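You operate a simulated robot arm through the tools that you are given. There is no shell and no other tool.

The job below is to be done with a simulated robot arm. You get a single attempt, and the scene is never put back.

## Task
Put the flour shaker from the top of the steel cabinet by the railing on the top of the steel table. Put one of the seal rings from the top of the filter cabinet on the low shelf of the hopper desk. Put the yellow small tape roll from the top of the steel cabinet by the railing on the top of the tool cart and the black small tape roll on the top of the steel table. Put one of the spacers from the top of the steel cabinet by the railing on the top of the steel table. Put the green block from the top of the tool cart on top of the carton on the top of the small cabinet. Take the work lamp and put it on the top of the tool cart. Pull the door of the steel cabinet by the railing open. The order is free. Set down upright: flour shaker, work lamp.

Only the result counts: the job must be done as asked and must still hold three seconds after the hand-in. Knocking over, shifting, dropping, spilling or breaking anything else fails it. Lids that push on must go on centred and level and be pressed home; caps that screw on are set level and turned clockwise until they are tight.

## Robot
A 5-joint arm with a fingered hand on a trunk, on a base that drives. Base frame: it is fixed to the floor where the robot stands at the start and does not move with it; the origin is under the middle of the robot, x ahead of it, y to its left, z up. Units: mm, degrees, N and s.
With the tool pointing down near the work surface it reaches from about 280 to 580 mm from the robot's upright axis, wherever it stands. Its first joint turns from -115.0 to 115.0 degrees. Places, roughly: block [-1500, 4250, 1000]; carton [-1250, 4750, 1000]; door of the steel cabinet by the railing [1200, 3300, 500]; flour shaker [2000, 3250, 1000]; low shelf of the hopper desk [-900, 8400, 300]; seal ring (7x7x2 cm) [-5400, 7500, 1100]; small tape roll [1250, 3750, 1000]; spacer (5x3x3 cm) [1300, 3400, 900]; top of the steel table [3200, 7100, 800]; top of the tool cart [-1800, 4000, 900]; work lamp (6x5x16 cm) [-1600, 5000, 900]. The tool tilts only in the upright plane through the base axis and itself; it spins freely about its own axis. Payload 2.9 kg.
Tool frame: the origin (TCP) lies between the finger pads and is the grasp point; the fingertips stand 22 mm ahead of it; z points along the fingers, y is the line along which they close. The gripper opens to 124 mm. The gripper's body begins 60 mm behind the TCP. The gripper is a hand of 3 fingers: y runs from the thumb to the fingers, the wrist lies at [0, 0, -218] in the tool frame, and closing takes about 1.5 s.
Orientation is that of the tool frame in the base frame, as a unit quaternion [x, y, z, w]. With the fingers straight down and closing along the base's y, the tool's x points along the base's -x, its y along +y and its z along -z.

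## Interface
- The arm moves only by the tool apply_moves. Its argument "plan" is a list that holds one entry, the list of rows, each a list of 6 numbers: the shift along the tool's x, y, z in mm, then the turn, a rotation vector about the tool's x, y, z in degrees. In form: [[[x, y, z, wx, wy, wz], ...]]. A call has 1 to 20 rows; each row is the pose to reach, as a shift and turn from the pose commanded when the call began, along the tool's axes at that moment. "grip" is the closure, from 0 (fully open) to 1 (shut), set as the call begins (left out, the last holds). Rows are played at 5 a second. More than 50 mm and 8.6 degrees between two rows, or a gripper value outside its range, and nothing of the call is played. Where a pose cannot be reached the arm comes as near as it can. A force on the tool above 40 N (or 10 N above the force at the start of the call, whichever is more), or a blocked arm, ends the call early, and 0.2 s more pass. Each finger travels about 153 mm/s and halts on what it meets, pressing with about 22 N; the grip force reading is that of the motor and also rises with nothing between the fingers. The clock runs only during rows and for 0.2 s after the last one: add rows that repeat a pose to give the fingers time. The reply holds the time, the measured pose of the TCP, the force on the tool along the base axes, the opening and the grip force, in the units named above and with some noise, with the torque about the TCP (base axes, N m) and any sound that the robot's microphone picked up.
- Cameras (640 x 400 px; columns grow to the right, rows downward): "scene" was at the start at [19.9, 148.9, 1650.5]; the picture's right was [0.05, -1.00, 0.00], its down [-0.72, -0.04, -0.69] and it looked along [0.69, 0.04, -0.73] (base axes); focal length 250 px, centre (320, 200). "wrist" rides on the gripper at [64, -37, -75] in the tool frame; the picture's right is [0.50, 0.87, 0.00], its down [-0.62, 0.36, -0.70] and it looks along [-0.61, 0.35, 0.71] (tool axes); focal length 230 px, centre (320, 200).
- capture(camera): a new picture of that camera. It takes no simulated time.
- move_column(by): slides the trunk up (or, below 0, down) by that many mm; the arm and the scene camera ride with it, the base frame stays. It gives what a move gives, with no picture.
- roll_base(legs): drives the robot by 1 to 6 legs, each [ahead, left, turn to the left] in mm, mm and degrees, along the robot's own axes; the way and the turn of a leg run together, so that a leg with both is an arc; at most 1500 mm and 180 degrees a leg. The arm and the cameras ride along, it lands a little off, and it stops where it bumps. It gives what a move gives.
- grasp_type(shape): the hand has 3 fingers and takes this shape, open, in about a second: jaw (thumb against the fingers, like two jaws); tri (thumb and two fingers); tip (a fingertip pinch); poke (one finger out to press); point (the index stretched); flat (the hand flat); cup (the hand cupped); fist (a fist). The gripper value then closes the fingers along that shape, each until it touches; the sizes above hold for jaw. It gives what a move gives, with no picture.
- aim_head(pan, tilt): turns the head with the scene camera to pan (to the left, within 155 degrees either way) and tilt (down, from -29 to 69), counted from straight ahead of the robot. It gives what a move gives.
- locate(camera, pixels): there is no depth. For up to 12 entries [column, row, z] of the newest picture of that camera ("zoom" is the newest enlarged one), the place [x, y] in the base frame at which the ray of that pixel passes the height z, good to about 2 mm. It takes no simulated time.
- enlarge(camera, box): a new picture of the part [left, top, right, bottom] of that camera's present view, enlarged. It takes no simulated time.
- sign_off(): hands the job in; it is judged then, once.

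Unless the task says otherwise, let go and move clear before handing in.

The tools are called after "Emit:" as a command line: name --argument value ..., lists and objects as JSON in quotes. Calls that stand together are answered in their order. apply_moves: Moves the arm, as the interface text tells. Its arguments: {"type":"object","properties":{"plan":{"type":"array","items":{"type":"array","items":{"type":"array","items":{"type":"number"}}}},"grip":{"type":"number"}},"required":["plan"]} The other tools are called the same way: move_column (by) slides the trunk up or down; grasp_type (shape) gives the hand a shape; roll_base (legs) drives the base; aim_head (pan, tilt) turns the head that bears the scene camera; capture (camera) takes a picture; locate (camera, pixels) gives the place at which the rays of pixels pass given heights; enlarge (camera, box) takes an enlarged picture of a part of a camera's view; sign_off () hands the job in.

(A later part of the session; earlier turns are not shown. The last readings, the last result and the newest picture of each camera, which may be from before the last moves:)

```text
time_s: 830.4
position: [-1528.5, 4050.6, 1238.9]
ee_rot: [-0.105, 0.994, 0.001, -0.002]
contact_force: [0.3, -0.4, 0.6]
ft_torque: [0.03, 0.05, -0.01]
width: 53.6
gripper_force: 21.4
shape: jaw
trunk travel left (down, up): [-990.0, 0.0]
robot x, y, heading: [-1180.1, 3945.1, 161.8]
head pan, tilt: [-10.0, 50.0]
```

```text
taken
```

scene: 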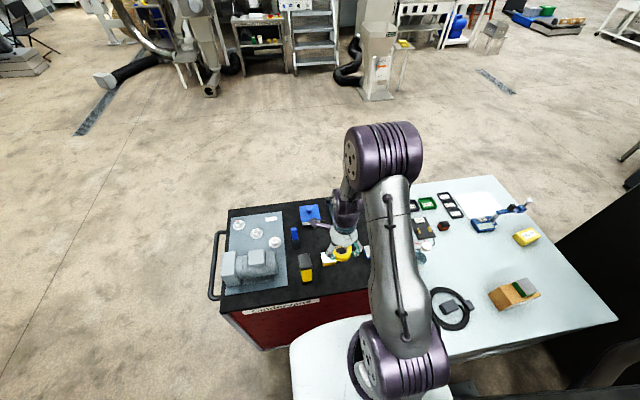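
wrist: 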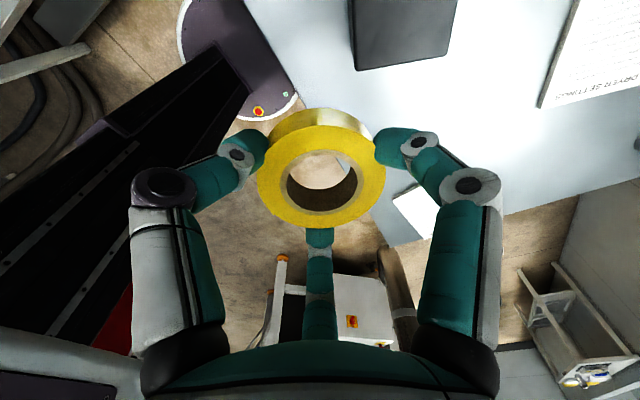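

I'm within a few mm of the small cabinet's corner, so I shift 35 mm south, then extend to (-1567,4154), the clear strip east of the block row.

Emit:
roll_base --legs '[[0, 35, 0]]'

Emit:
apply_moves --plan '[[[0, 35, 0, 0, 0, 0], [0, 70, 0, 0, 0, 0], [-1, 105, 0, 0, 0, 0], [-1, 138.6, 0, 0, 0, 0], [-1, 138.6, 0, 0, 0, 0]]]'

Emit:
move_column --by -235

Emit:
capture --camera "wrist"

Emit:
capture --camera "scene"

Emit:
enlarge --camera "scene" --box '[260, 170, 420, 290]'

```text
time_s: 831.3
position: [-1537.8, 4024.2, 1238.6]
ee_rot: [-0.106, 0.994, -0.002, -0.003]
contact_force: [0.2, -0.5, -0.3]
ft_torque: [-0.05, 0.04, 0.02]
width: 53.7
gripper_force: 22.0
shape: jaw
trunk travel left (down, up): [-990.0, 0.0]
robot x, y, heading: [-1192.6, 3908.8, 161.7]
head pan, tilt: [-10.0, 50.0]
```

```text
time_s: 832.5
position: [-1566.9, 4154.7, 1239.3]
ee_rot: [-0.106, 0.994, 0.001, -0.002]
contact_force: [-0.2, 0.7, -0.7]
ft_torque: [0.01, -0.02, -0.01]
width: 53.3
gripper_force: 21.9
shape: jaw
trunk travel left (down, up): [-990.0, 0.0]
robot x, y, heading: [-1196.4, 3907.6, 161.7]
head pan, tilt: [-10.0, 50.0]
```

```text
time_s: 835.0
position: [-1567.3, 4153.9, 1005.2]
ee_rot: [-0.105, 0.994, 0.001, -0.002]
contact_force: [0.2, 0.1, 0.7]
ft_torque: [-0.01, -0.02, -0.02]
width: 53.6
gripper_force: 21.7
shape: jaw
trunk travel left (down, up): [-755.0, 235.0]
robot x, y, heading: [-1195.9, 3911.1, 161.4]
head pan, tilt: [-10.0, 50.0]
```

```text
taken
```

wrist: 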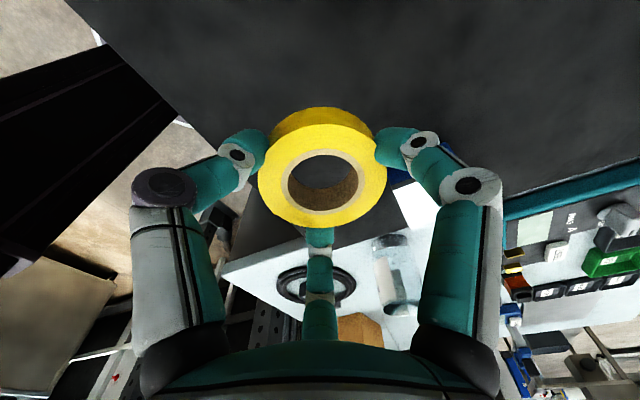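

```text
taken
```

scene: 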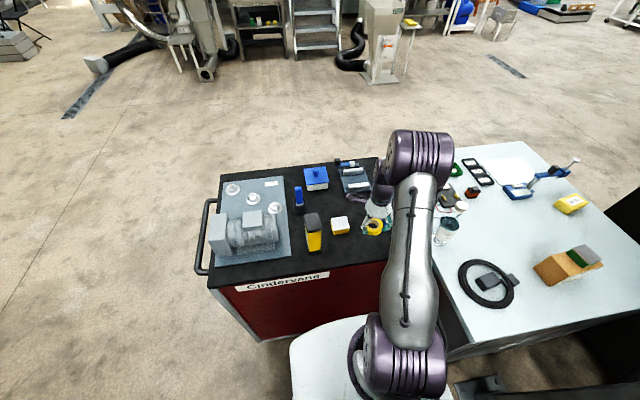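

```text
3.33 times, centred on (340, 230) of scene
```

zoom: 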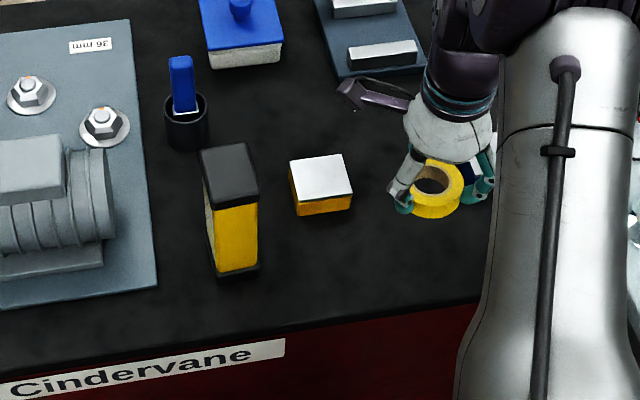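

Clear drop zone beneath; the blue block lies between finger directions. I lower in small steps to contact.

Emit:
apply_moves --plan '[[[0, 0, 20, 0, 0, 0], [0, 0, 36, 0, 0, 0], [0, 0, 41, 0, 0, 0], [0, 0, 44, 0, 0, 0], [0, 0, 46, 0, 0, 0], [0, 0, 48, 0, 0, 0], [0, 0, 50, 0, 0, 0], [0, 0, 52, 0, 0, 0], [0, 0, 54, 0, 0, 0], [0, 0, 56, 0, 0, 0], [0, 0, 58, 0, 0, 0]]]'

Emit:
capture --camera "wrist"

```text
time_s: 837.4
position: [-1566.8, 4154.6, 947.2]
ee_rot: [-0.105, 0.994, 0.003, -0.003]
contact_force: [-0.7, 0.9, 13.4]
ft_torque: [0.07, 0.4, -0.03]
width: 53.8
gripper_force: 22.4
shape: jaw
trunk travel left (down, up): [-755.0, 235.0]
robot x, y, heading: [-1196.1, 3913.5, 161.7]
head pan, tilt: [-10.0, 50.0]
```

```text
taken
```

wrist: 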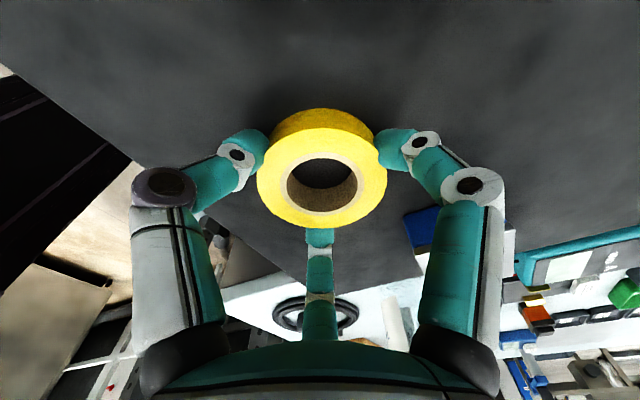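

Light contact (13 N). I ease up 2 mm, open partway, then lift off.

Emit:
apply_moves --plan '[[[0, 0, -2, 0, 0, 0], [0, 0, -2, 0, 0, 0]]]'

Emit:
apply_moves --plan '[[[0, 0, 0, 0, 0, 0], [0, 0, 0, 0, 0, 0], [0, 0, 0, 0, 0, 0], [0, 0, 0, 0, 0, 0], [0, 0, 0, 0, 0, 0]]]' --grip 0.3

Emit:
move_column --by 230

Emit:
capture --camera "wrist"

Emit:
capture --camera "scene"

Emit:
enlarge --camera "scene" --box '[210, 180, 430, 320]'

```text
time_s: 838.0
position: [-1566.1, 4153.9, 947.6]
ee_rot: [-0.106, 0.994, 0.002, -0.002]
contact_force: [-1.7, 1.0, 6.7]
ft_torque: [0.03, 0.25, -0.05]
width: 53.9
gripper_force: 21.6
shape: jaw
trunk travel left (down, up): [-755.0, 235.0]
robot x, y, heading: [-1195.8, 3915.3, 162.1]
head pan, tilt: [-10.0, 50.0]
```

```text
time_s: 839.1
position: [-1567.4, 4154.1, 947.6]
ee_rot: [-0.106, 0.994, 0.002, -0.003]
contact_force: [0.0, 0.5, 0.5]
ft_torque: [0.0, -0.01, 0.01]
width: 86.8
gripper_force: 0.1
shape: jaw
trunk travel left (down, up): [-755.0, 235.0]
robot x, y, heading: [-1194.2, 3911.2, 161.6]
head pan, tilt: [-10.0, 50.0]
```

```text
time_s: 841.6
position: [-1567.3, 4154.3, 1177.7]
ee_rot: [-0.105, 0.994, 0.002, -0.001]
contact_force: [0.2, 0.2, -0.2]
ft_torque: [0.02, -0.02, 0.03]
width: 86.5
gripper_force: 0.2
shape: jaw
trunk travel left (down, up): [-985.0, 5.0]
robot x, y, heading: [-1193.8, 3913.8, 161.7]
head pan, tilt: [-10.0, 50.0]
```

```text
taken
```

wrist: 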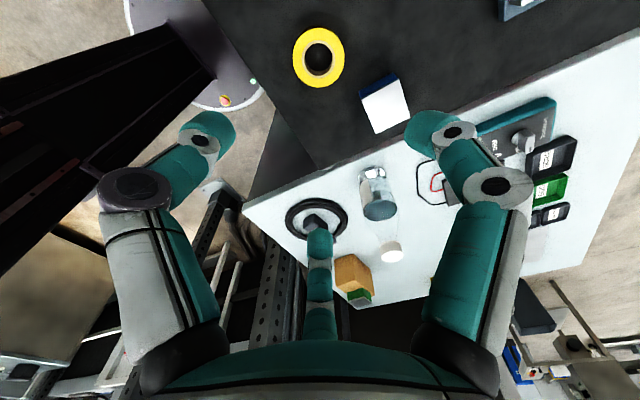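

```text
taken
```

scene: 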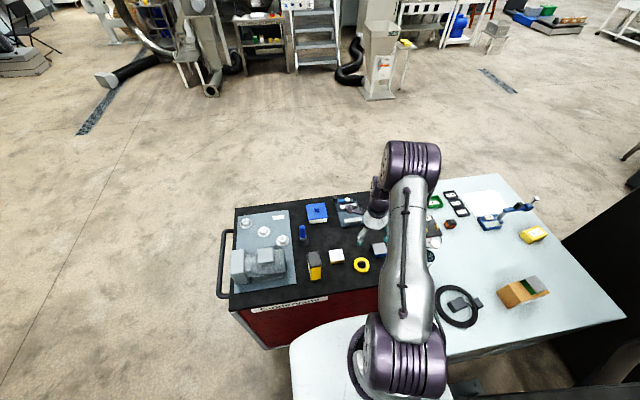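

```text
2.86 times, centred on (320, 250) of scene
```

zoom: 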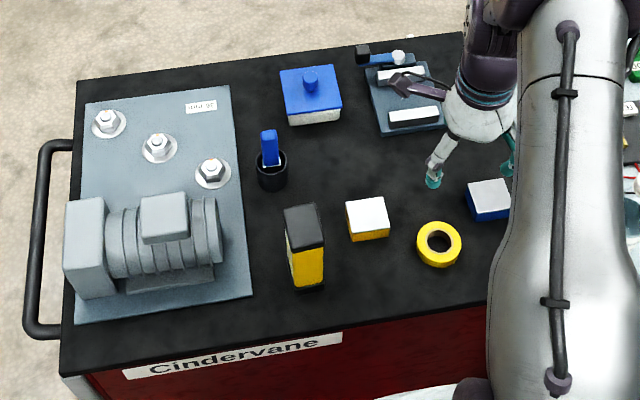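

The yellow roll is on the cart with all neighbours undisturbed. The last job is the door: I tuck the arm and drive to the front of the steel cabinet.

Emit:
apply_moves --plan '[[[-21, -21, 0, 0, 0, 0], [-42, -42, 0, 0, 0, 0], [-64, -63.4, 0, 0, 0, 0]]]' --grip 0

Emit:
roll_base --legs '[[-962, 64, 0], [-664, 96, 0], [-964, 207, 0], [0, 0, -89.7]]'

Emit:
aim_head --pan 0 --tilt 45

Emit:
capture --camera "scene"

```text
time_s: 842.4
position: [-1489.2, 4106.1, 1177.9]
ee_rot: [-0.105, 0.994, 0.001, -0.002]
contact_force: [-0.5, 0.9, 0.0]
ft_torque: [0.02, 0.01, -0.05]
width: 124.0
gripper_force: 0.1
shape: jaw
trunk travel left (down, up): [-985.0, 5.0]
robot x, y, heading: [-1193.1, 3909.4, 161.6]
head pan, tilt: [-10.0, 50.0]
```

```text
time_s: 859.3
position: [1362.0, 3056.0, 1178.2]
ee_rot: [0.618, 0.787, 0.002, 0.0]
contact_force: [-1.2, 0.8, -0.4]
ft_torque: [-0.01, 0.02, 0.02]
width: 124.0
gripper_force: 0.0
shape: jaw
trunk travel left (down, up): [-985.0, 5.0]
robot x, y, heading: [1177.2, 2753.5, 73.1]
head pan, tilt: [-10.0, 50.0]
```

```text
time_s: 860.0
position: [1361.3, 3056.1, 1177.5]
ee_rot: [0.618, 0.786, 0.003, 0.0]
contact_force: [-0.2, 0.5, 0.0]
ft_torque: [-0.03, 0.0, -0.04]
width: 123.8
gripper_force: 0.0
shape: jaw
trunk travel left (down, up): [-985.0, 5.0]
robot x, y, heading: [1175.2, 2752.5, 73.3]
head pan, tilt: [0.0, 45.0]
```

```text
taken
```

scene: 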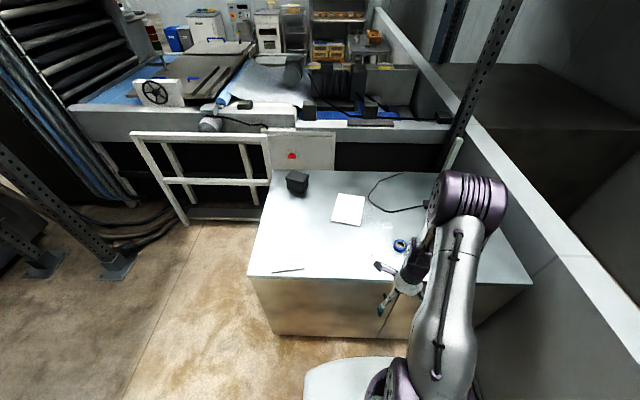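

The arm hides the door front. I lower the trunk (the hand is ~190 mm clear of the face) for a view of the handle.

Emit:
move_column --by -400

Emit:
move_column --by -300

Emit:
aim_head --pan 0 --tilt 35

Emit:
capture --camera "scene"

Emit:
capture --camera "wrist"

```text
time_s: 863.9
position: [1362.3, 3055.5, 778.3]
ee_rot: [0.618, 0.786, 0.003, -0.001]
contact_force: [0.5, 0.3, -1.0]
ft_torque: [0.02, 0.0, -0.04]
width: 123.8
gripper_force: 0.0
shape: jaw
trunk travel left (down, up): [-585.0, 405.0]
robot x, y, heading: [1176.2, 2752.1, 73.5]
head pan, tilt: [0.0, 45.0]
```

```text
time_s: 866.9
position: [1362.4, 3055.6, 478.8]
ee_rot: [0.618, 0.786, 0.002, 0.0]
contact_force: [1.0, -1.0, -0.2]
ft_torque: [-0.01, 0.01, 0.0]
width: 123.8
gripper_force: 0.1
shape: jaw
trunk travel left (down, up): [-285.0, 705.0]
robot x, y, heading: [1177.4, 2756.7, 73.3]
head pan, tilt: [0.0, 45.0]
```

```text
time_s: 867.6
position: [1363.4, 3055.6, 477.8]
ee_rot: [0.618, 0.786, 0.003, 0.0]
contact_force: [-0.1, -1.0, 0.4]
ft_torque: [0.01, 0.01, 0.01]
width: 124.0
gripper_force: 0.1
shape: jaw
trunk travel left (down, up): [-285.0, 705.0]
robot x, y, heading: [1174.0, 2757.6, 73.3]
head pan, tilt: [0.0, 35.0]
```

```text
taken
```

scene: 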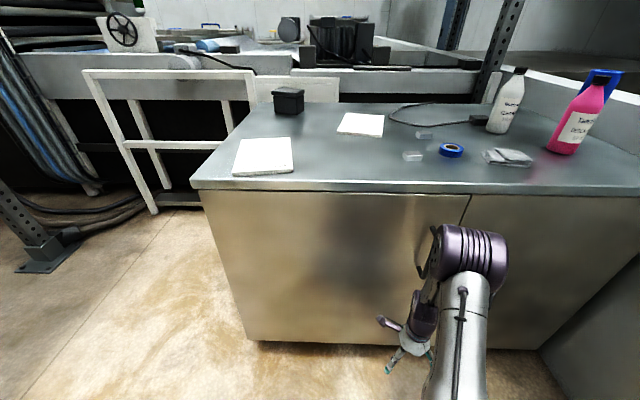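

```text
taken
```

wrist: 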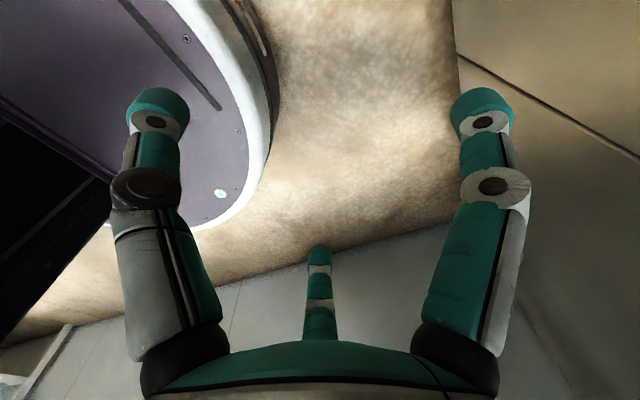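

The leaf split is at (470,200); the handle seems to be behind the elbow near (425,255). I zoom in.

Emit:
enlarge --camera "scene" --box '[360, 170, 520, 300]'

Emit:
locate --camera "scene" --pixels '[[190, 186, 890], [470, 194, 880], [248, 340, 100], [198, 192, 880]]'

```text
3.08 times, centred on (440, 235) of scene
```

zoom: 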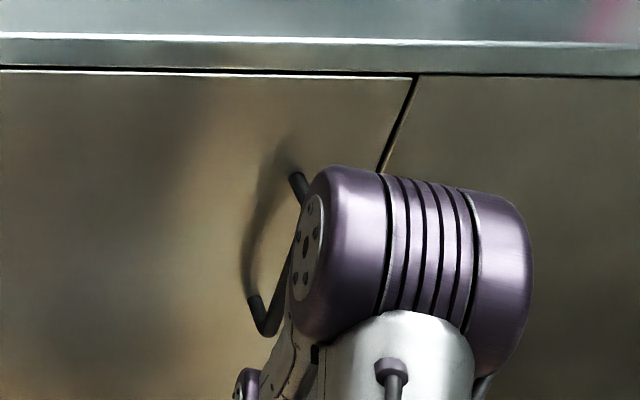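

```text
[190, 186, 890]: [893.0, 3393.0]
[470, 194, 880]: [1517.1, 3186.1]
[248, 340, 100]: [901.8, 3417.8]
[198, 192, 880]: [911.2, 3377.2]
```

The handle is a vertical bar with standoffs, from about (432,228) to (421,275). I intersect those rays with the door plane.

Emit:
locate --camera "scene" --pixels '[[432.5, 228.5, 800], [432.5, 228.5, 760], [432.5, 228.5, 720], [421, 274.6, 640], [421, 274.6, 600], [421, 274.6, 560]]'

```text
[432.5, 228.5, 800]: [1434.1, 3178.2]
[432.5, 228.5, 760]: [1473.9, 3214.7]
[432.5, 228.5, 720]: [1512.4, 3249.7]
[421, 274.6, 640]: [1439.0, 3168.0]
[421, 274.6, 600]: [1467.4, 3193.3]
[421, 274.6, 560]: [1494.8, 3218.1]
```

Handle centre ≈ (1462,3196), z ≈ 600–780, about 600 mm from the hinge. I back off to 900 mm from the face, centre on the handle, and bring the hand straight ahead with the thumb sideways.

Emit:
roll_base --legs '[[0, 0, -1.1], [-354, -137, 0]]'

Emit:
apply_moves --plan '[[[14.5, -18.6, 0, 0, 0, 7.6], [29, -37.2, 0, 0, 0, 15.2], [43.6, -55.7, 0, 0, 0, 22.8], [58.2, -74.3, 0, 0, 0, 30.4], [58.2, -74.3, 0, 0, 0, 30.4]]]'

```text
time_s: 870.3
position: [1391.6, 2671.2, 477.8]
ee_rot: [0.627, 0.779, 0.002, 0.0]
contact_force: [-0.1, 0.1, 0.0]
ft_torque: [0.04, -0.01, 0.01]
width: 124.4
gripper_force: 0.1
shape: jaw
trunk travel left (down, up): [-285.0, 705.0]
robot x, y, heading: [1199.5, 2377.1, 72.2]
head pan, tilt: [0.0, 35.0]
```

```text
time_s: 871.5
position: [1306.1, 2712.7, 478.7]
ee_rot: [0.809, 0.588, 0.002, -0.001]
contact_force: [-0.4, 0.2, -0.2]
ft_torque: [-0.01, 0.02, -0.02]
width: 123.8
gripper_force: 0.0
shape: jaw
trunk travel left (down, up): [-285.0, 705.0]
robot x, y, heading: [1195.1, 2372.2, 72.1]
head pan, tilt: [0.0, 35.0]
```

Hand is straight ahead. I now pitch the tool up to horizontal.

Emit:
apply_moves --plan '[[[37.4, 0, -2.2, 0, 8.18, 0], [74.1, 0, -8.8, 0, 16.36, 0], [109.7, 0, -19.7, 0, 24.55, 0], [143.3, 0, -34.6, 0, 32.73, 0], [174.5, 0, -53.2, 0, 40.9, 0], [202.9, 0, -75.3, 0, 49.09, 0], [227.9, 0, -100.1, 0, 57.27, 0], [249.2, 0, -127.4, 0, 65.45, 0], [266.4, 0, -156.5, 0, 73.6, 0], [279.4, 0, -186.9, 0, 81.8, 0], [288, 0, -218, 0, 90, 0], [288, 0, -218, 0, 90, 0]]]'

Emit:
capture --camera "wrist"

Emit:
capture --camera "scene"

```text
time_s: 874.1
position: [1396.5, 2986.9, 698.8]
ee_rot: [0.57, 0.416, 0.574, -0.417]
contact_force: [-0.7, 0.3, -0.3]
ft_torque: [0.0, 0.04, 0.01]
width: 123.8
gripper_force: 0.0
shape: jaw
trunk travel left (down, up): [-285.0, 705.0]
robot x, y, heading: [1197.2, 2378.2, 71.9]
head pan, tilt: [0.0, 35.0]
```

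```text
taken
```

wrist: 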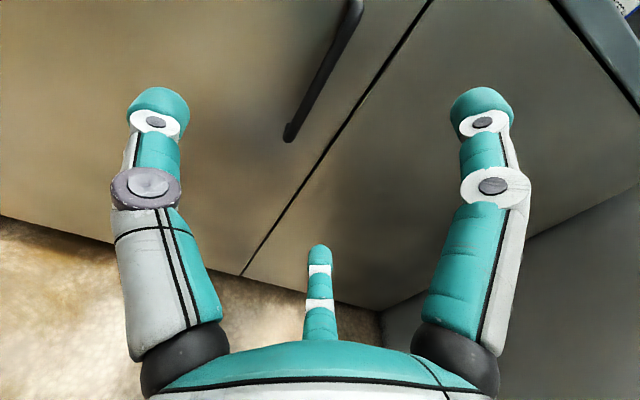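

```text
taken
```

scene: 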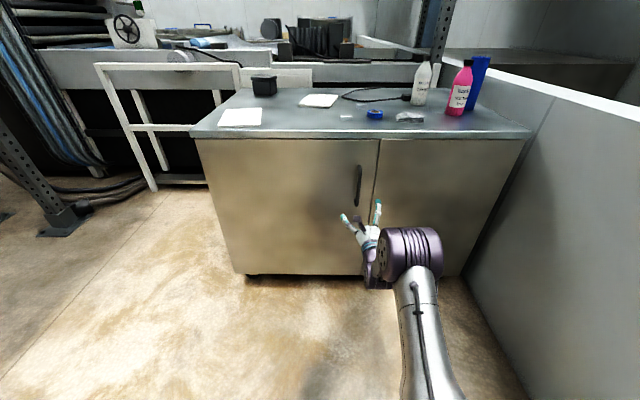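

The hand is horizontal toward the door; the handle is now visible at (358,165)–(354,206). I zoom and triangulate it.

Emit:
enlarge --camera "scene" --box '[310, 120, 430, 240]'

Emit:
enlarge --camera "wrist" --box '[220, 0, 440, 160]'

Emit:
locate --camera "scene" --pixels '[[358, 166, 780], [358, 166, 760], [358, 166, 740], [355, 204, 640], [355, 204, 620], [355, 204, 600], [195, 138, 880], [379, 140, 880], [236, 272, 100], [367, 274, 100]]'

Emit:
locate --camera "wrist" --pixels '[[289, 138, 620], [289, 138, 600], [289, 138, 580], [356, 5, 780], [356, 5, 760], [356, 5, 740]]'

```text
3.33 times, centred on (370, 180) of scene
```

zoom: 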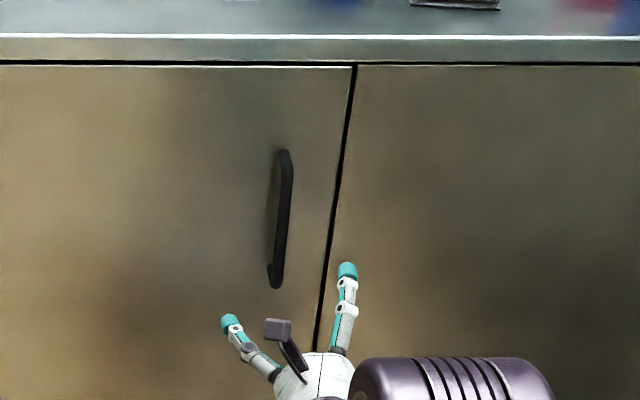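

```text
2.50 times, centred on (330, 80) of wrist
```

zoom: 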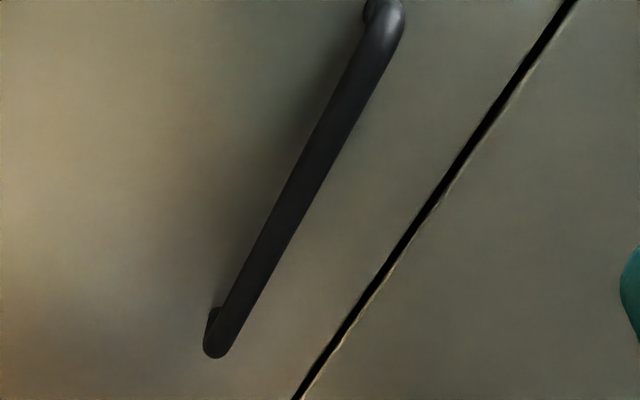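

```text
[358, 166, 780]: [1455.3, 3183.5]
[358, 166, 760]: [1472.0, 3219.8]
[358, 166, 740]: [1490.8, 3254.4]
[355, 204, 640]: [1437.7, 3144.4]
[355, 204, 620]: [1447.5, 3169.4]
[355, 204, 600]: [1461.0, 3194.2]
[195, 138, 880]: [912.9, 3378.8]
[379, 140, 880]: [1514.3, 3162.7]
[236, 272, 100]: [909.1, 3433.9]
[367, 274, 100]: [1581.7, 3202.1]
```

```text
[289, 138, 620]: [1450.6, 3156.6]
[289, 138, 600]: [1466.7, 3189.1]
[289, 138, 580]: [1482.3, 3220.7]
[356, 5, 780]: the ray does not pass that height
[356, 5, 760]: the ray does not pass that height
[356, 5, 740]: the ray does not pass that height
```

Both cameras agree: the bar stands at about (1461,3192), z 600–775, exactly on my line 215 mm ahead. I drive 195 mm closer with the hand open.

Emit:
roll_base --legs '[[190, 0, 0]]'

Emit:
capture --camera "wrist"

Emit:
capture --camera "scene"

Emit:
enlarge --camera "scene" --box '[310, 150, 450, 290]'

```text
time_s: 875.7
position: [1453.2, 3168.9, 696.8]
ee_rot: [0.57, 0.417, 0.572, -0.417]
contact_force: [-0.7, 0.2, 0.4]
ft_torque: [0.0, 0.0, 0.01]
width: 124.0
gripper_force: 0.1
shape: jaw
trunk travel left (down, up): [-285.0, 705.0]
robot x, y, heading: [1255.0, 2557.3, 72.1]
head pan, tilt: [0.0, 35.0]
```

```text
taken
```

wrist: 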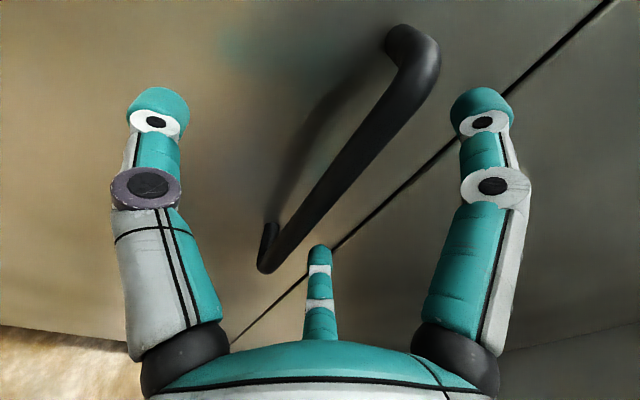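

```text
taken
```

scene: 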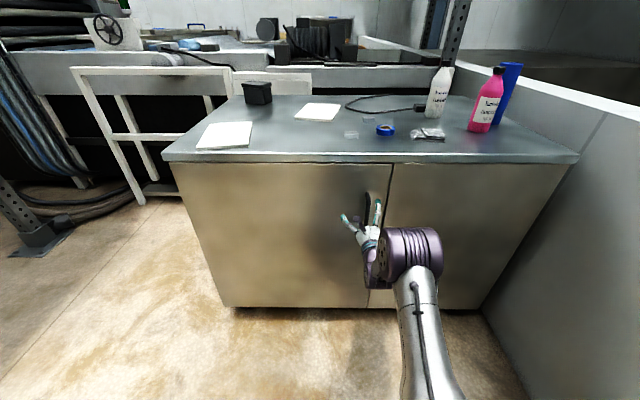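

```text
2.86 times, centred on (380, 220) of scene
```

zoom: 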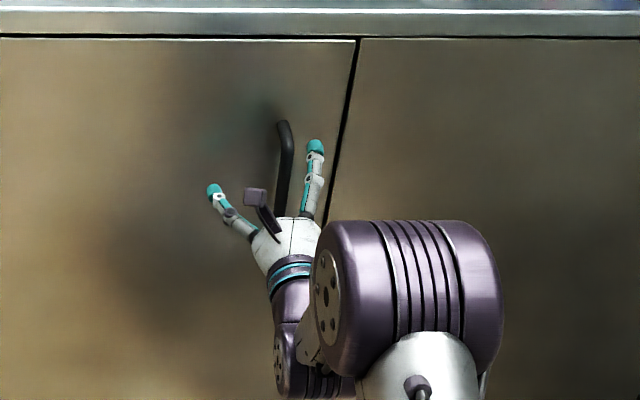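

The bar lies between thumb and fingers, 24 mm ahead of the TCP. I advance with the arm and close on it.

Emit:
apply_moves --plan '[[[0, 0, 10, 0, 0, 0], [0, 0, 20, 0, 0, 0], [0, 0, 28, 0, 0, 0], [0, 0, 28, 0, 0, 0]]]'

Emit:
apply_moves --plan '[[[0, 0, 0, 0, 0, 0], [0, 0, 0, 0, 0, 0], [0, 0, 0, 0, 0, 0], [0, 0, 0, 0, 0, 0], [0, 0, 0, 0, 0, 0], [0, 0, 0, 0, 0, 0], [0, 0, 0, 0, 0, 0], [0, 0, 0, 0, 0, 0], [0, 0, 0, 0, 0, 0]]]' --grip 1

Emit:
capture --camera "wrist"

```text
time_s: 876.7
position: [1461.4, 3196.4, 695.9]
ee_rot: [0.57, 0.417, 0.572, -0.417]
contact_force: [-0.3, 0.1, 0.2]
ft_torque: [0.01, -0.02, 0.01]
width: 123.9
gripper_force: 0.1
shape: jaw
trunk travel left (down, up): [-285.0, 705.0]
robot x, y, heading: [1254.0, 2555.9, 72.1]
head pan, tilt: [0.0, 35.0]
```

```text
time_s: 878.7
position: [1464.0, 3196.1, 696.3]
ee_rot: [0.57, 0.415, 0.573, -0.417]
contact_force: [10.2, -2.5, 0.2]
ft_torque: [-0.03, 0.0, 0.21]
width: 0.0
gripper_force: 21.9
shape: jaw
trunk travel left (down, up): [-285.0, 705.0]
robot x, y, heading: [1255.1, 2559.7, 72.2]
head pan, tilt: [0.0, 35.0]
```

```text
taken
```

wrist: 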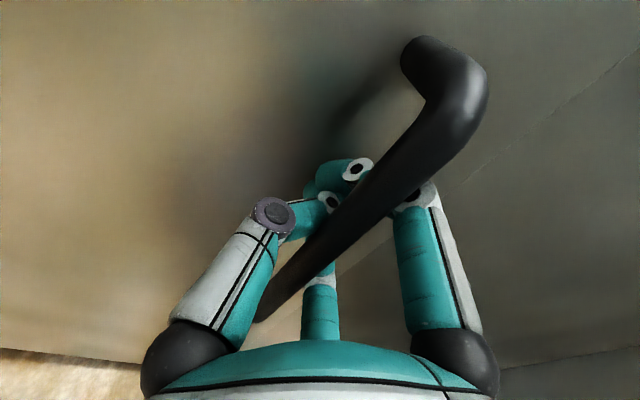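

The fingers have closed fully behind the bar (width 0), hooking it between palm and tips. I test by pulling gently along the door's arc for the first 6°.

Emit:
apply_moves --plan '[[[0, -0.6, -8, 0.05, 0, 0], [0, -1.4, -16, 0.12, 0, 0], [0, -2.3, -23, 0.2, 0, 0], [0, -3.2, -31, 0.29, 0, 0], [0, -4.6, -39, 0.42, 0, 0], [0, -5.6, -46, 0.5, 0, 0], [0, -6.8, -54, 0.64, 0, 0], [0, -8, -61.5, 0.75, 0, 0]]]'

Emit:
capture --camera "scene"

Emit:
capture --camera "wrist"

```text
time_s: 880.5
position: [1435.7, 3139.8, 696.6]
ee_rot: [0.567, 0.42, 0.57, -0.421]
contact_force: [3.8, -2.0, 0.3]
ft_torque: [0.02, 0.0, 0.07]
width: 0.1
gripper_force: 22.0
shape: jaw
trunk travel left (down, up): [-285.0, 705.0]
robot x, y, heading: [1256.6, 2560.0, 71.8]
head pan, tilt: [0.0, 35.0]
```

```text
taken
```

scene: 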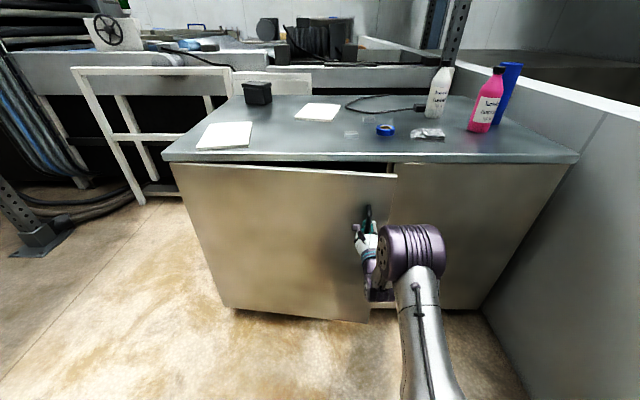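

```text
taken
```

wrist: 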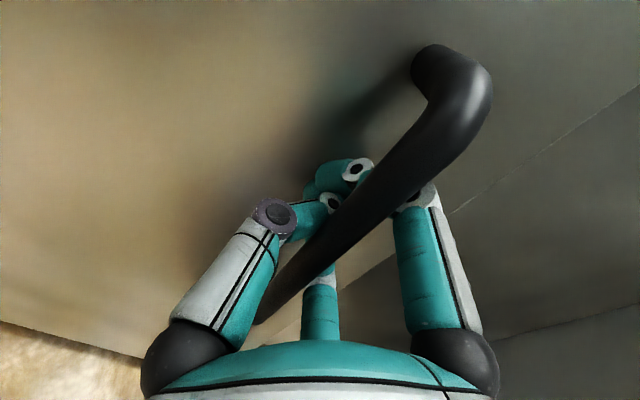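

The door follows nicely with only ~4 N. I continue to about 15° with the arm.

Emit:
apply_moves --plan '[[[0, -2.9, -15.2, 0.35, 0, 0], [0, -6.3, -30.3, 0.65, 0, 0], [0, -10.1, -45.4, 1.1, 0, 0], [0, -14.3, -60.3, 1.55, 0, 0], [0, -18.8, -75.1, 2.1, 0, 0], [0, -23.7, -89.6, 2.75, 0, 0], [0, -23.7, -89.6, 2.75, 0, 0]]]'

Emit:
capture --camera "scene"

```text
time_s: 882.1
position: [1387.1, 3061.4, 696.5]
ee_rot: [0.556, 0.435, 0.559, -0.436]
contact_force: [-7.6, 5.0, 1.0]
ft_torque: [-0.01, -0.01, -0.14]
width: 0.1
gripper_force: 21.9
shape: jaw
trunk travel left (down, up): [-285.0, 705.0]
robot x, y, heading: [1255.5, 2555.2, 72.3]
head pan, tilt: [0.0, 35.0]
```

```text
taken
```

scene: 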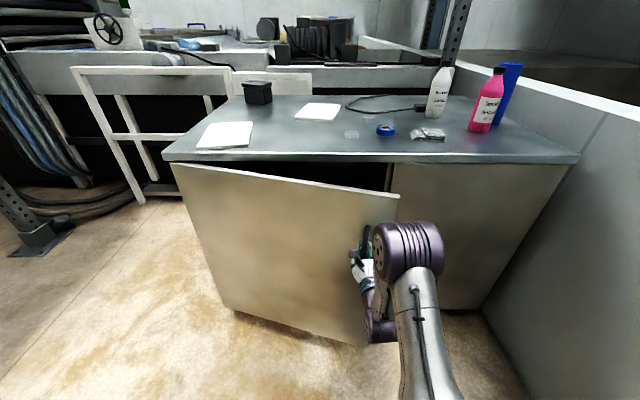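

About 15° open. Now I use the base: back and left with slight right turn, following the arc to ~25°.

Emit:
roll_base --legs '[[-97.6, 86.4, -5.3]]'

Emit:
capture --camera "scene"

Emit:
capture --camera "wrist"

```text
time_s: 883.4
position: [1318.2, 2984.0, 696.7]
ee_rot: [0.575, 0.408, 0.58, -0.408]
contact_force: [-1.7, 2.6, 0.6]
ft_torque: [0.0, -0.01, -0.12]
width: 0.1
gripper_force: 21.9
shape: jaw
trunk travel left (down, up): [-285.0, 705.0]
robot x, y, heading: [1143.2, 2496.5, 66.5]
head pan, tilt: [0.0, 35.0]
```

```text
taken
```

scene: 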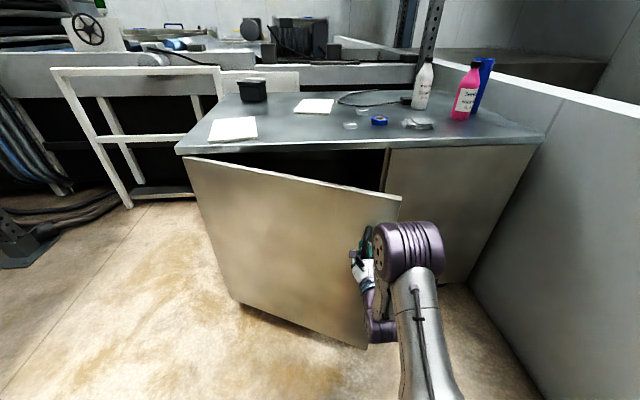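

```text
taken
```

wrist: 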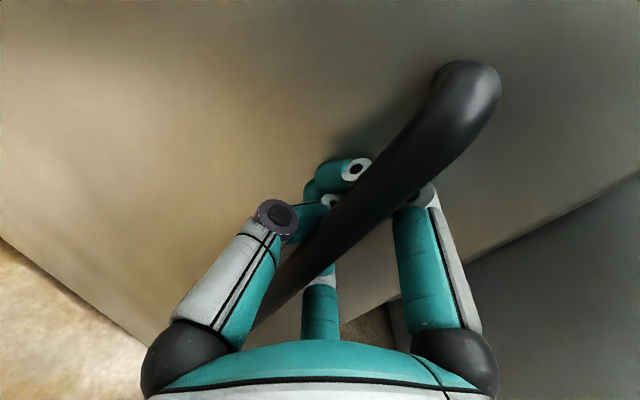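

Smooth, about 25° and low force. I continue with the next two arc steps.

Emit:
roll_base --legs '[[-95.9, 99.9, -6]]'

Emit:
roll_base --legs '[[-92.4, 106.3, -6]]'

Emit:
capture --camera "scene"

Emit:
capture --camera "wrist"

```text
time_s: 884.7
position: [1236.4, 2921.5, 696.2]
ee_rot: [0.596, 0.377, 0.6, -0.377]
contact_force: [-2.0, 2.4, 0.5]
ft_torque: [-0.02, 0.03, -0.08]
width: 0.1
gripper_force: 21.7
shape: jaw
trunk travel left (down, up): [-285.0, 705.0]
robot x, y, heading: [1012.1, 2455.0, 60.5]
head pan, tilt: [0.0, 35.0]
```

```text
time_s: 886.0
position: [1146.3, 2873.2, 697.6]
ee_rot: [0.615, 0.345, 0.619, -0.346]
contact_force: [-0.5, 1.1, -0.2]
ft_torque: [-0.02, 0.0, 0.0]
width: 0.0
gripper_force: 22.6
shape: jaw
trunk travel left (down, up): [-285.0, 705.0]
robot x, y, heading: [871.1, 2428.4, 54.8]
head pan, tilt: [0.0, 35.0]
```

```text
taken
```

scene: 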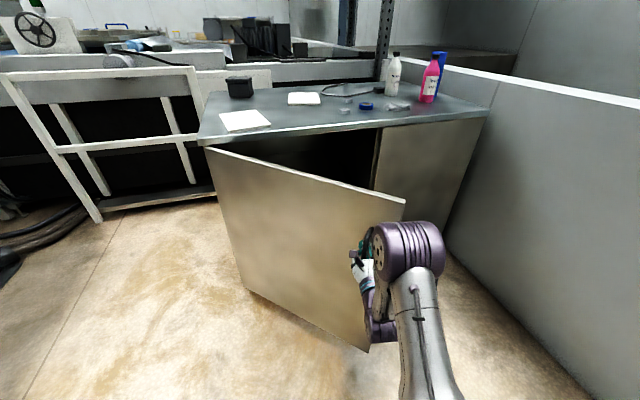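

```text
taken
```

wrist: 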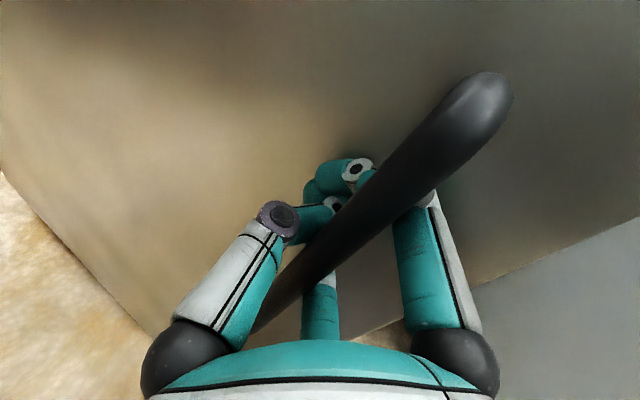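

About 45° open with almost no force. Before going on I check the duct on my left for clearance.

Emit:
aim_head --pan 100 --tilt 45

Emit:
capture --camera "scene"

Emit:
locate --camera "scene" --pixels '[[320, 200, 0], [320, 300, 0], [200, 300, 0], [440, 300, 0]]'

```text
time_s: 887.8
position: [1144.6, 2872.4, 696.5]
ee_rot: [0.616, 0.344, 0.619, -0.345]
contact_force: [-0.5, 0.8, 0.6]
ft_torque: [0.0, 0.0, 0.0]
width: 0.1
gripper_force: 22.2
shape: jaw
trunk travel left (down, up): [-285.0, 705.0]
robot x, y, heading: [870.2, 2432.0, 54.7]
head pan, tilt: [100.0, 45.0]
```

```text
taken
```

scene: 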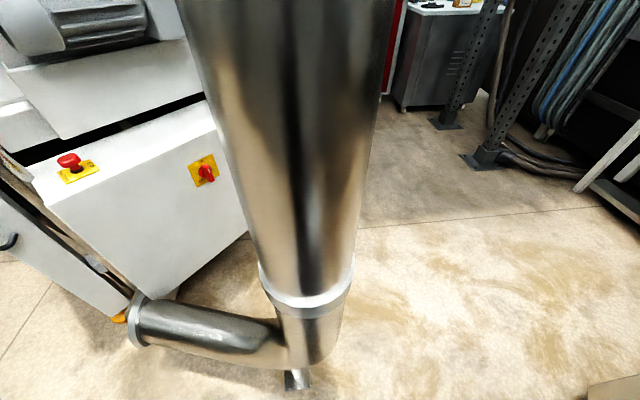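

```text
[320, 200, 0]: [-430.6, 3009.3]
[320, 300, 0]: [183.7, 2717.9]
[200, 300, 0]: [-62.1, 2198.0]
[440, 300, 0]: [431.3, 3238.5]
```

The vertical duct stands close on my left; I measure its foot (297,383) and flange (308,290).

Emit:
locate --camera "scene" --pixels '[[297, 383, 0], [308, 345, 200], [262, 285, 450], [354, 270, 450], [308, 300, 450], [308, 300, 400]]'

```text
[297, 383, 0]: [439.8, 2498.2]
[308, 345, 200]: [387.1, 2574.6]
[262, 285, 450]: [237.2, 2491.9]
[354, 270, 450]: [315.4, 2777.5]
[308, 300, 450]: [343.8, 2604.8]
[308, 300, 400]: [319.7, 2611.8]
```

The duct axis is at about (430,2510), so I can't follow much further this way. At ~45° I unhook: open the fingers just enough and back straight off the bar.

Emit:
apply_moves --plan '[[[0, 0, 0, 0, 0, 0], [0, 0, 0, 0, 0, 0], [0, 0, 0, 0, 0, 0], [0, 0, 0, 0, 0, 0], [0, 0, 0, 0, 0, 0]]]' --grip 0.55

Emit:
capture --camera "wrist"

Emit:
aim_head --pan 0 --tilt 35

Emit:
enlarge --camera "scene" --box '[320, 200, 460, 340]'

```text
time_s: 889.0
position: [1145.3, 2873.5, 696.5]
ee_rot: [0.615, 0.345, 0.62, -0.345]
contact_force: [-0.1, 0.2, -0.4]
ft_torque: [0.02, 0.03, -0.01]
width: 55.7
gripper_force: 0.0
shape: jaw
trunk travel left (down, up): [-285.0, 705.0]
robot x, y, heading: [870.1, 2432.1, 54.8]
head pan, tilt: [100.0, 45.0]
```

```text
taken
```

wrist: 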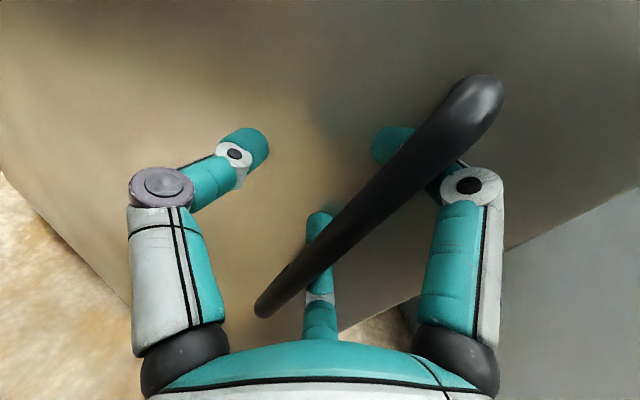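

```text
time_s: 890.7
position: [1144.5, 2873.5, 697.3]
ee_rot: [0.615, 0.345, 0.619, -0.346]
contact_force: [-0.3, -0.8, -0.1]
ft_torque: [-0.03, 0.02, -0.03]
width: 55.4
gripper_force: 0.2
shape: jaw
trunk travel left (down, up): [-285.0, 705.0]
robot x, y, heading: [871.7, 2425.3, 54.7]
head pan, tilt: [0.0, 35.0]
```

```text
2.86 times, centred on (390, 270) of scene
```

zoom: 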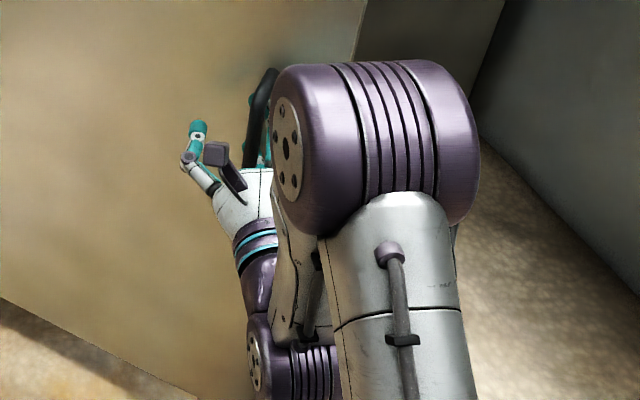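

The right-hand finger still hooks behind the bar (tip at (390,140)). I open wider and re-check.

Emit:
apply_moves --plan '[[[0, 0, 0, 0, 0, 0], [0, 0, 0, 0, 0, 0], [0, 0, 0, 0, 0, 0], [0, 0, 0, 0, 0, 0], [0, 0, 0, 0, 0, 0]]]' --grip 0.1

Emit:
capture --camera "wrist"

```text
time_s: 891.9
position: [1144.1, 2873.7, 695.5]
ee_rot: [0.616, 0.345, 0.618, -0.345]
contact_force: [-0.4, -0.4, -3.8]
ft_torque: [0.04, 0.13, -0.04]
width: 110.6
gripper_force: 0.2
shape: jaw
trunk travel left (down, up): [-285.0, 705.0]
robot x, y, heading: [867.5, 2433.0, 54.6]
head pan, tilt: [0.0, 35.0]
```

```text
taken
```

wrist: 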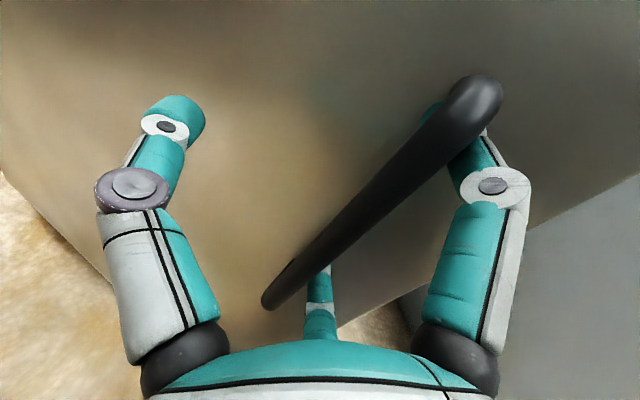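

Both right fingers sit directly behind the bar because it lies ~30 mm right of the hand axis. I shift the base right 35 mm (slightly back) so the bar is centred in the opening.

Emit:
roll_base --legs '[[-5, -36, 0]]'

Emit:
capture --camera "wrist"

```text
time_s: 892.8
position: [1173.0, 2848.2, 695.6]
ee_rot: [0.615, 0.345, 0.619, -0.345]
contact_force: [1.4, -0.3, -0.4]
ft_torque: [0.01, 0.02, 0.03]
width: 111.7
gripper_force: 0.0
shape: jaw
trunk travel left (down, up): [-285.0, 705.0]
robot x, y, heading: [896.8, 2409.2, 54.8]
head pan, tilt: [0.0, 35.0]
```

```text
taken
```

wrist: 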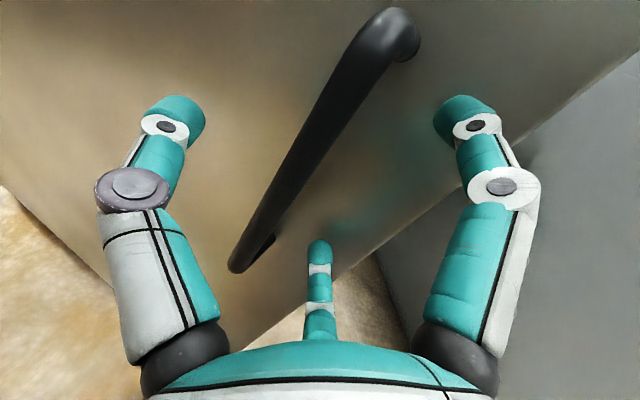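

The bar is free between the fingers. I back off, close the hand, and circle to the right so I can push the leaf further open from its inner side.

Emit:
roll_base --legs '[[-150, 0, 0], [115, -363, 0]]'

Emit:
apply_moves --plan '[[[0, 0, 0, 0, 0, 0], [0, 0, 0, 0, 0, 0], [0, 0, 0, 0, 0, 0], [0, 0, 0, 0, 0, 0], [0, 0, 0, 0, 0, 0], [0, 0, 0, 0, 0, 0], [0, 0, 0, 0, 0, 0]]]' --grip 1

Emit:
capture --camera "scene"

```text
time_s: 896.2
position: [1451.4, 2608.3, 697.8]
ee_rot: [0.615, 0.346, 0.619, -0.346]
contact_force: [0.0, 0.0, -0.4]
ft_torque: [-0.02, -0.04, 0.0]
width: 111.3
gripper_force: 0.0
shape: jaw
trunk travel left (down, up): [-285.0, 705.0]
robot x, y, heading: [1176.1, 2170.2, 54.9]
head pan, tilt: [0.0, 35.0]
```

```text
time_s: 897.8
position: [1451.9, 2609.4, 696.5]
ee_rot: [0.614, 0.346, 0.619, -0.346]
contact_force: [0.5, 0.1, -0.2]
ft_torque: [0.02, -0.01, 0.03]
width: 0.0
gripper_force: 21.7
shape: jaw
trunk travel left (down, up): [-285.0, 705.0]
robot x, y, heading: [1176.4, 2168.6, 54.7]
head pan, tilt: [0.0, 35.0]
```

```text
taken
```

scene: 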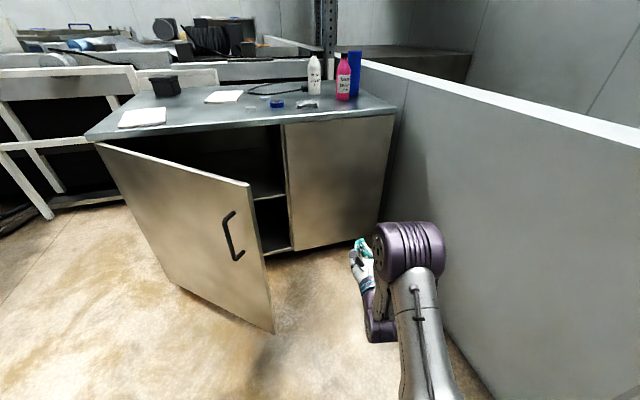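

The leaf stays open near 45°. I measure its free edge at (248,184)/(274,333).

Emit:
locate --camera "scene" --pixels '[[249, 184, 865], [274, 333, 110], [97, 143, 865], [282, 127, 865]]'

```text
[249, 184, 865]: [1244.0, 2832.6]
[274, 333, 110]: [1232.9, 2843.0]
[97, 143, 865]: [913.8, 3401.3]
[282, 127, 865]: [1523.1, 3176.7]
```

Free edge at (1240,2838): about 42° open. I move to the starting point right of the leaf with the closed fist ahead, then check.

Emit:
roll_base --legs '[[195, 61, 0], [0, 0, 17.4]]'

Emit:
capture --camera "scene"

```text
time_s: 900.4
position: [1371.9, 2867.8, 696.2]
ee_rot: [0.557, 0.434, 0.56, -0.435]
contact_force: [-0.7, 0.6, -0.1]
ft_torque: [0.0, 0.0, 0.02]
width: 0.0
gripper_force: 22.2
shape: jaw
trunk travel left (down, up): [-285.0, 705.0]
robot x, y, heading: [1239.6, 2366.1, 72.0]
head pan, tilt: [0.0, 35.0]
```

```text
taken
```

scene: 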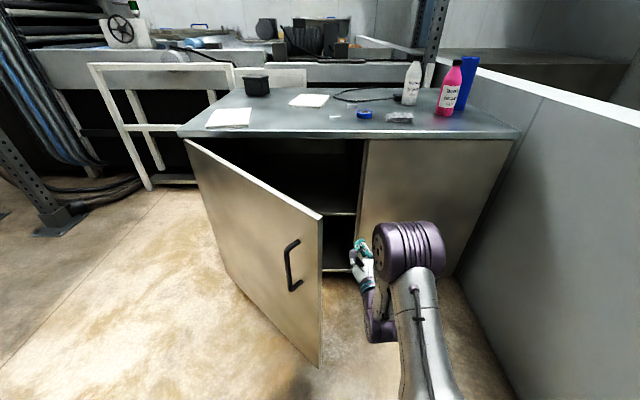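

The fist is just right of and inside the leaf's free edge. I sweep left with a left turn in small arcs.

Emit:
roll_base --legs '[[-1.4, 110.5, 9]]'

Emit:
capture --camera "scene"

Emit:
roll_base --legs '[[15.9, 109.2, 9]]'

Emit:
capture --camera "scene"

```text
time_s: 901.4
position: [1281.2, 2885.7, 697.9]
ee_rot: [0.544, 0.446, 0.542, -0.46]
contact_force: [9.7, -19.7, 1.5]
ft_torque: [1.23, 0.78, 1.78]
width: 0.0
gripper_force: 21.7
shape: jaw
trunk travel left (down, up): [-285.0, 705.0]
robot x, y, heading: [1184.5, 2376.2, 76.5]
head pan, tilt: [0.0, 35.0]
stopped in leg 1: the force on the tool passed its limit at 147 N (the readings are from after the stop); the commanded pose is now the measured one
```

```text
taken
```

scene: 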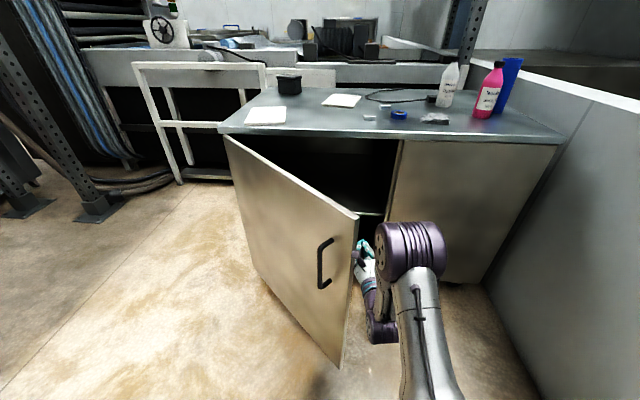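

```text
time_s: 902.1
position: [1278.4, 2883.8, 697.4]
ee_rot: [0.545, 0.445, 0.541, -0.461]
contact_force: [9.1, -17.4, 2.3]
ft_torque: [0.98, 0.7, 1.62]
width: 0.0
gripper_force: 22.4
shape: jaw
trunk travel left (down, up): [-285.0, 705.0]
robot x, y, heading: [1181.2, 2378.8, 76.8]
head pan, tilt: [0.0, 35.0]
stopped in leg 1: the force on the tool passed its limit at 65 N (the readings are from after the stop); the commanded pose is now the measured one
```

```text
taken
```

scene: 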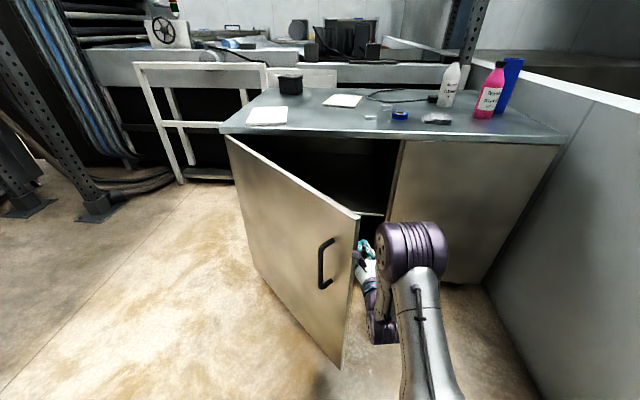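

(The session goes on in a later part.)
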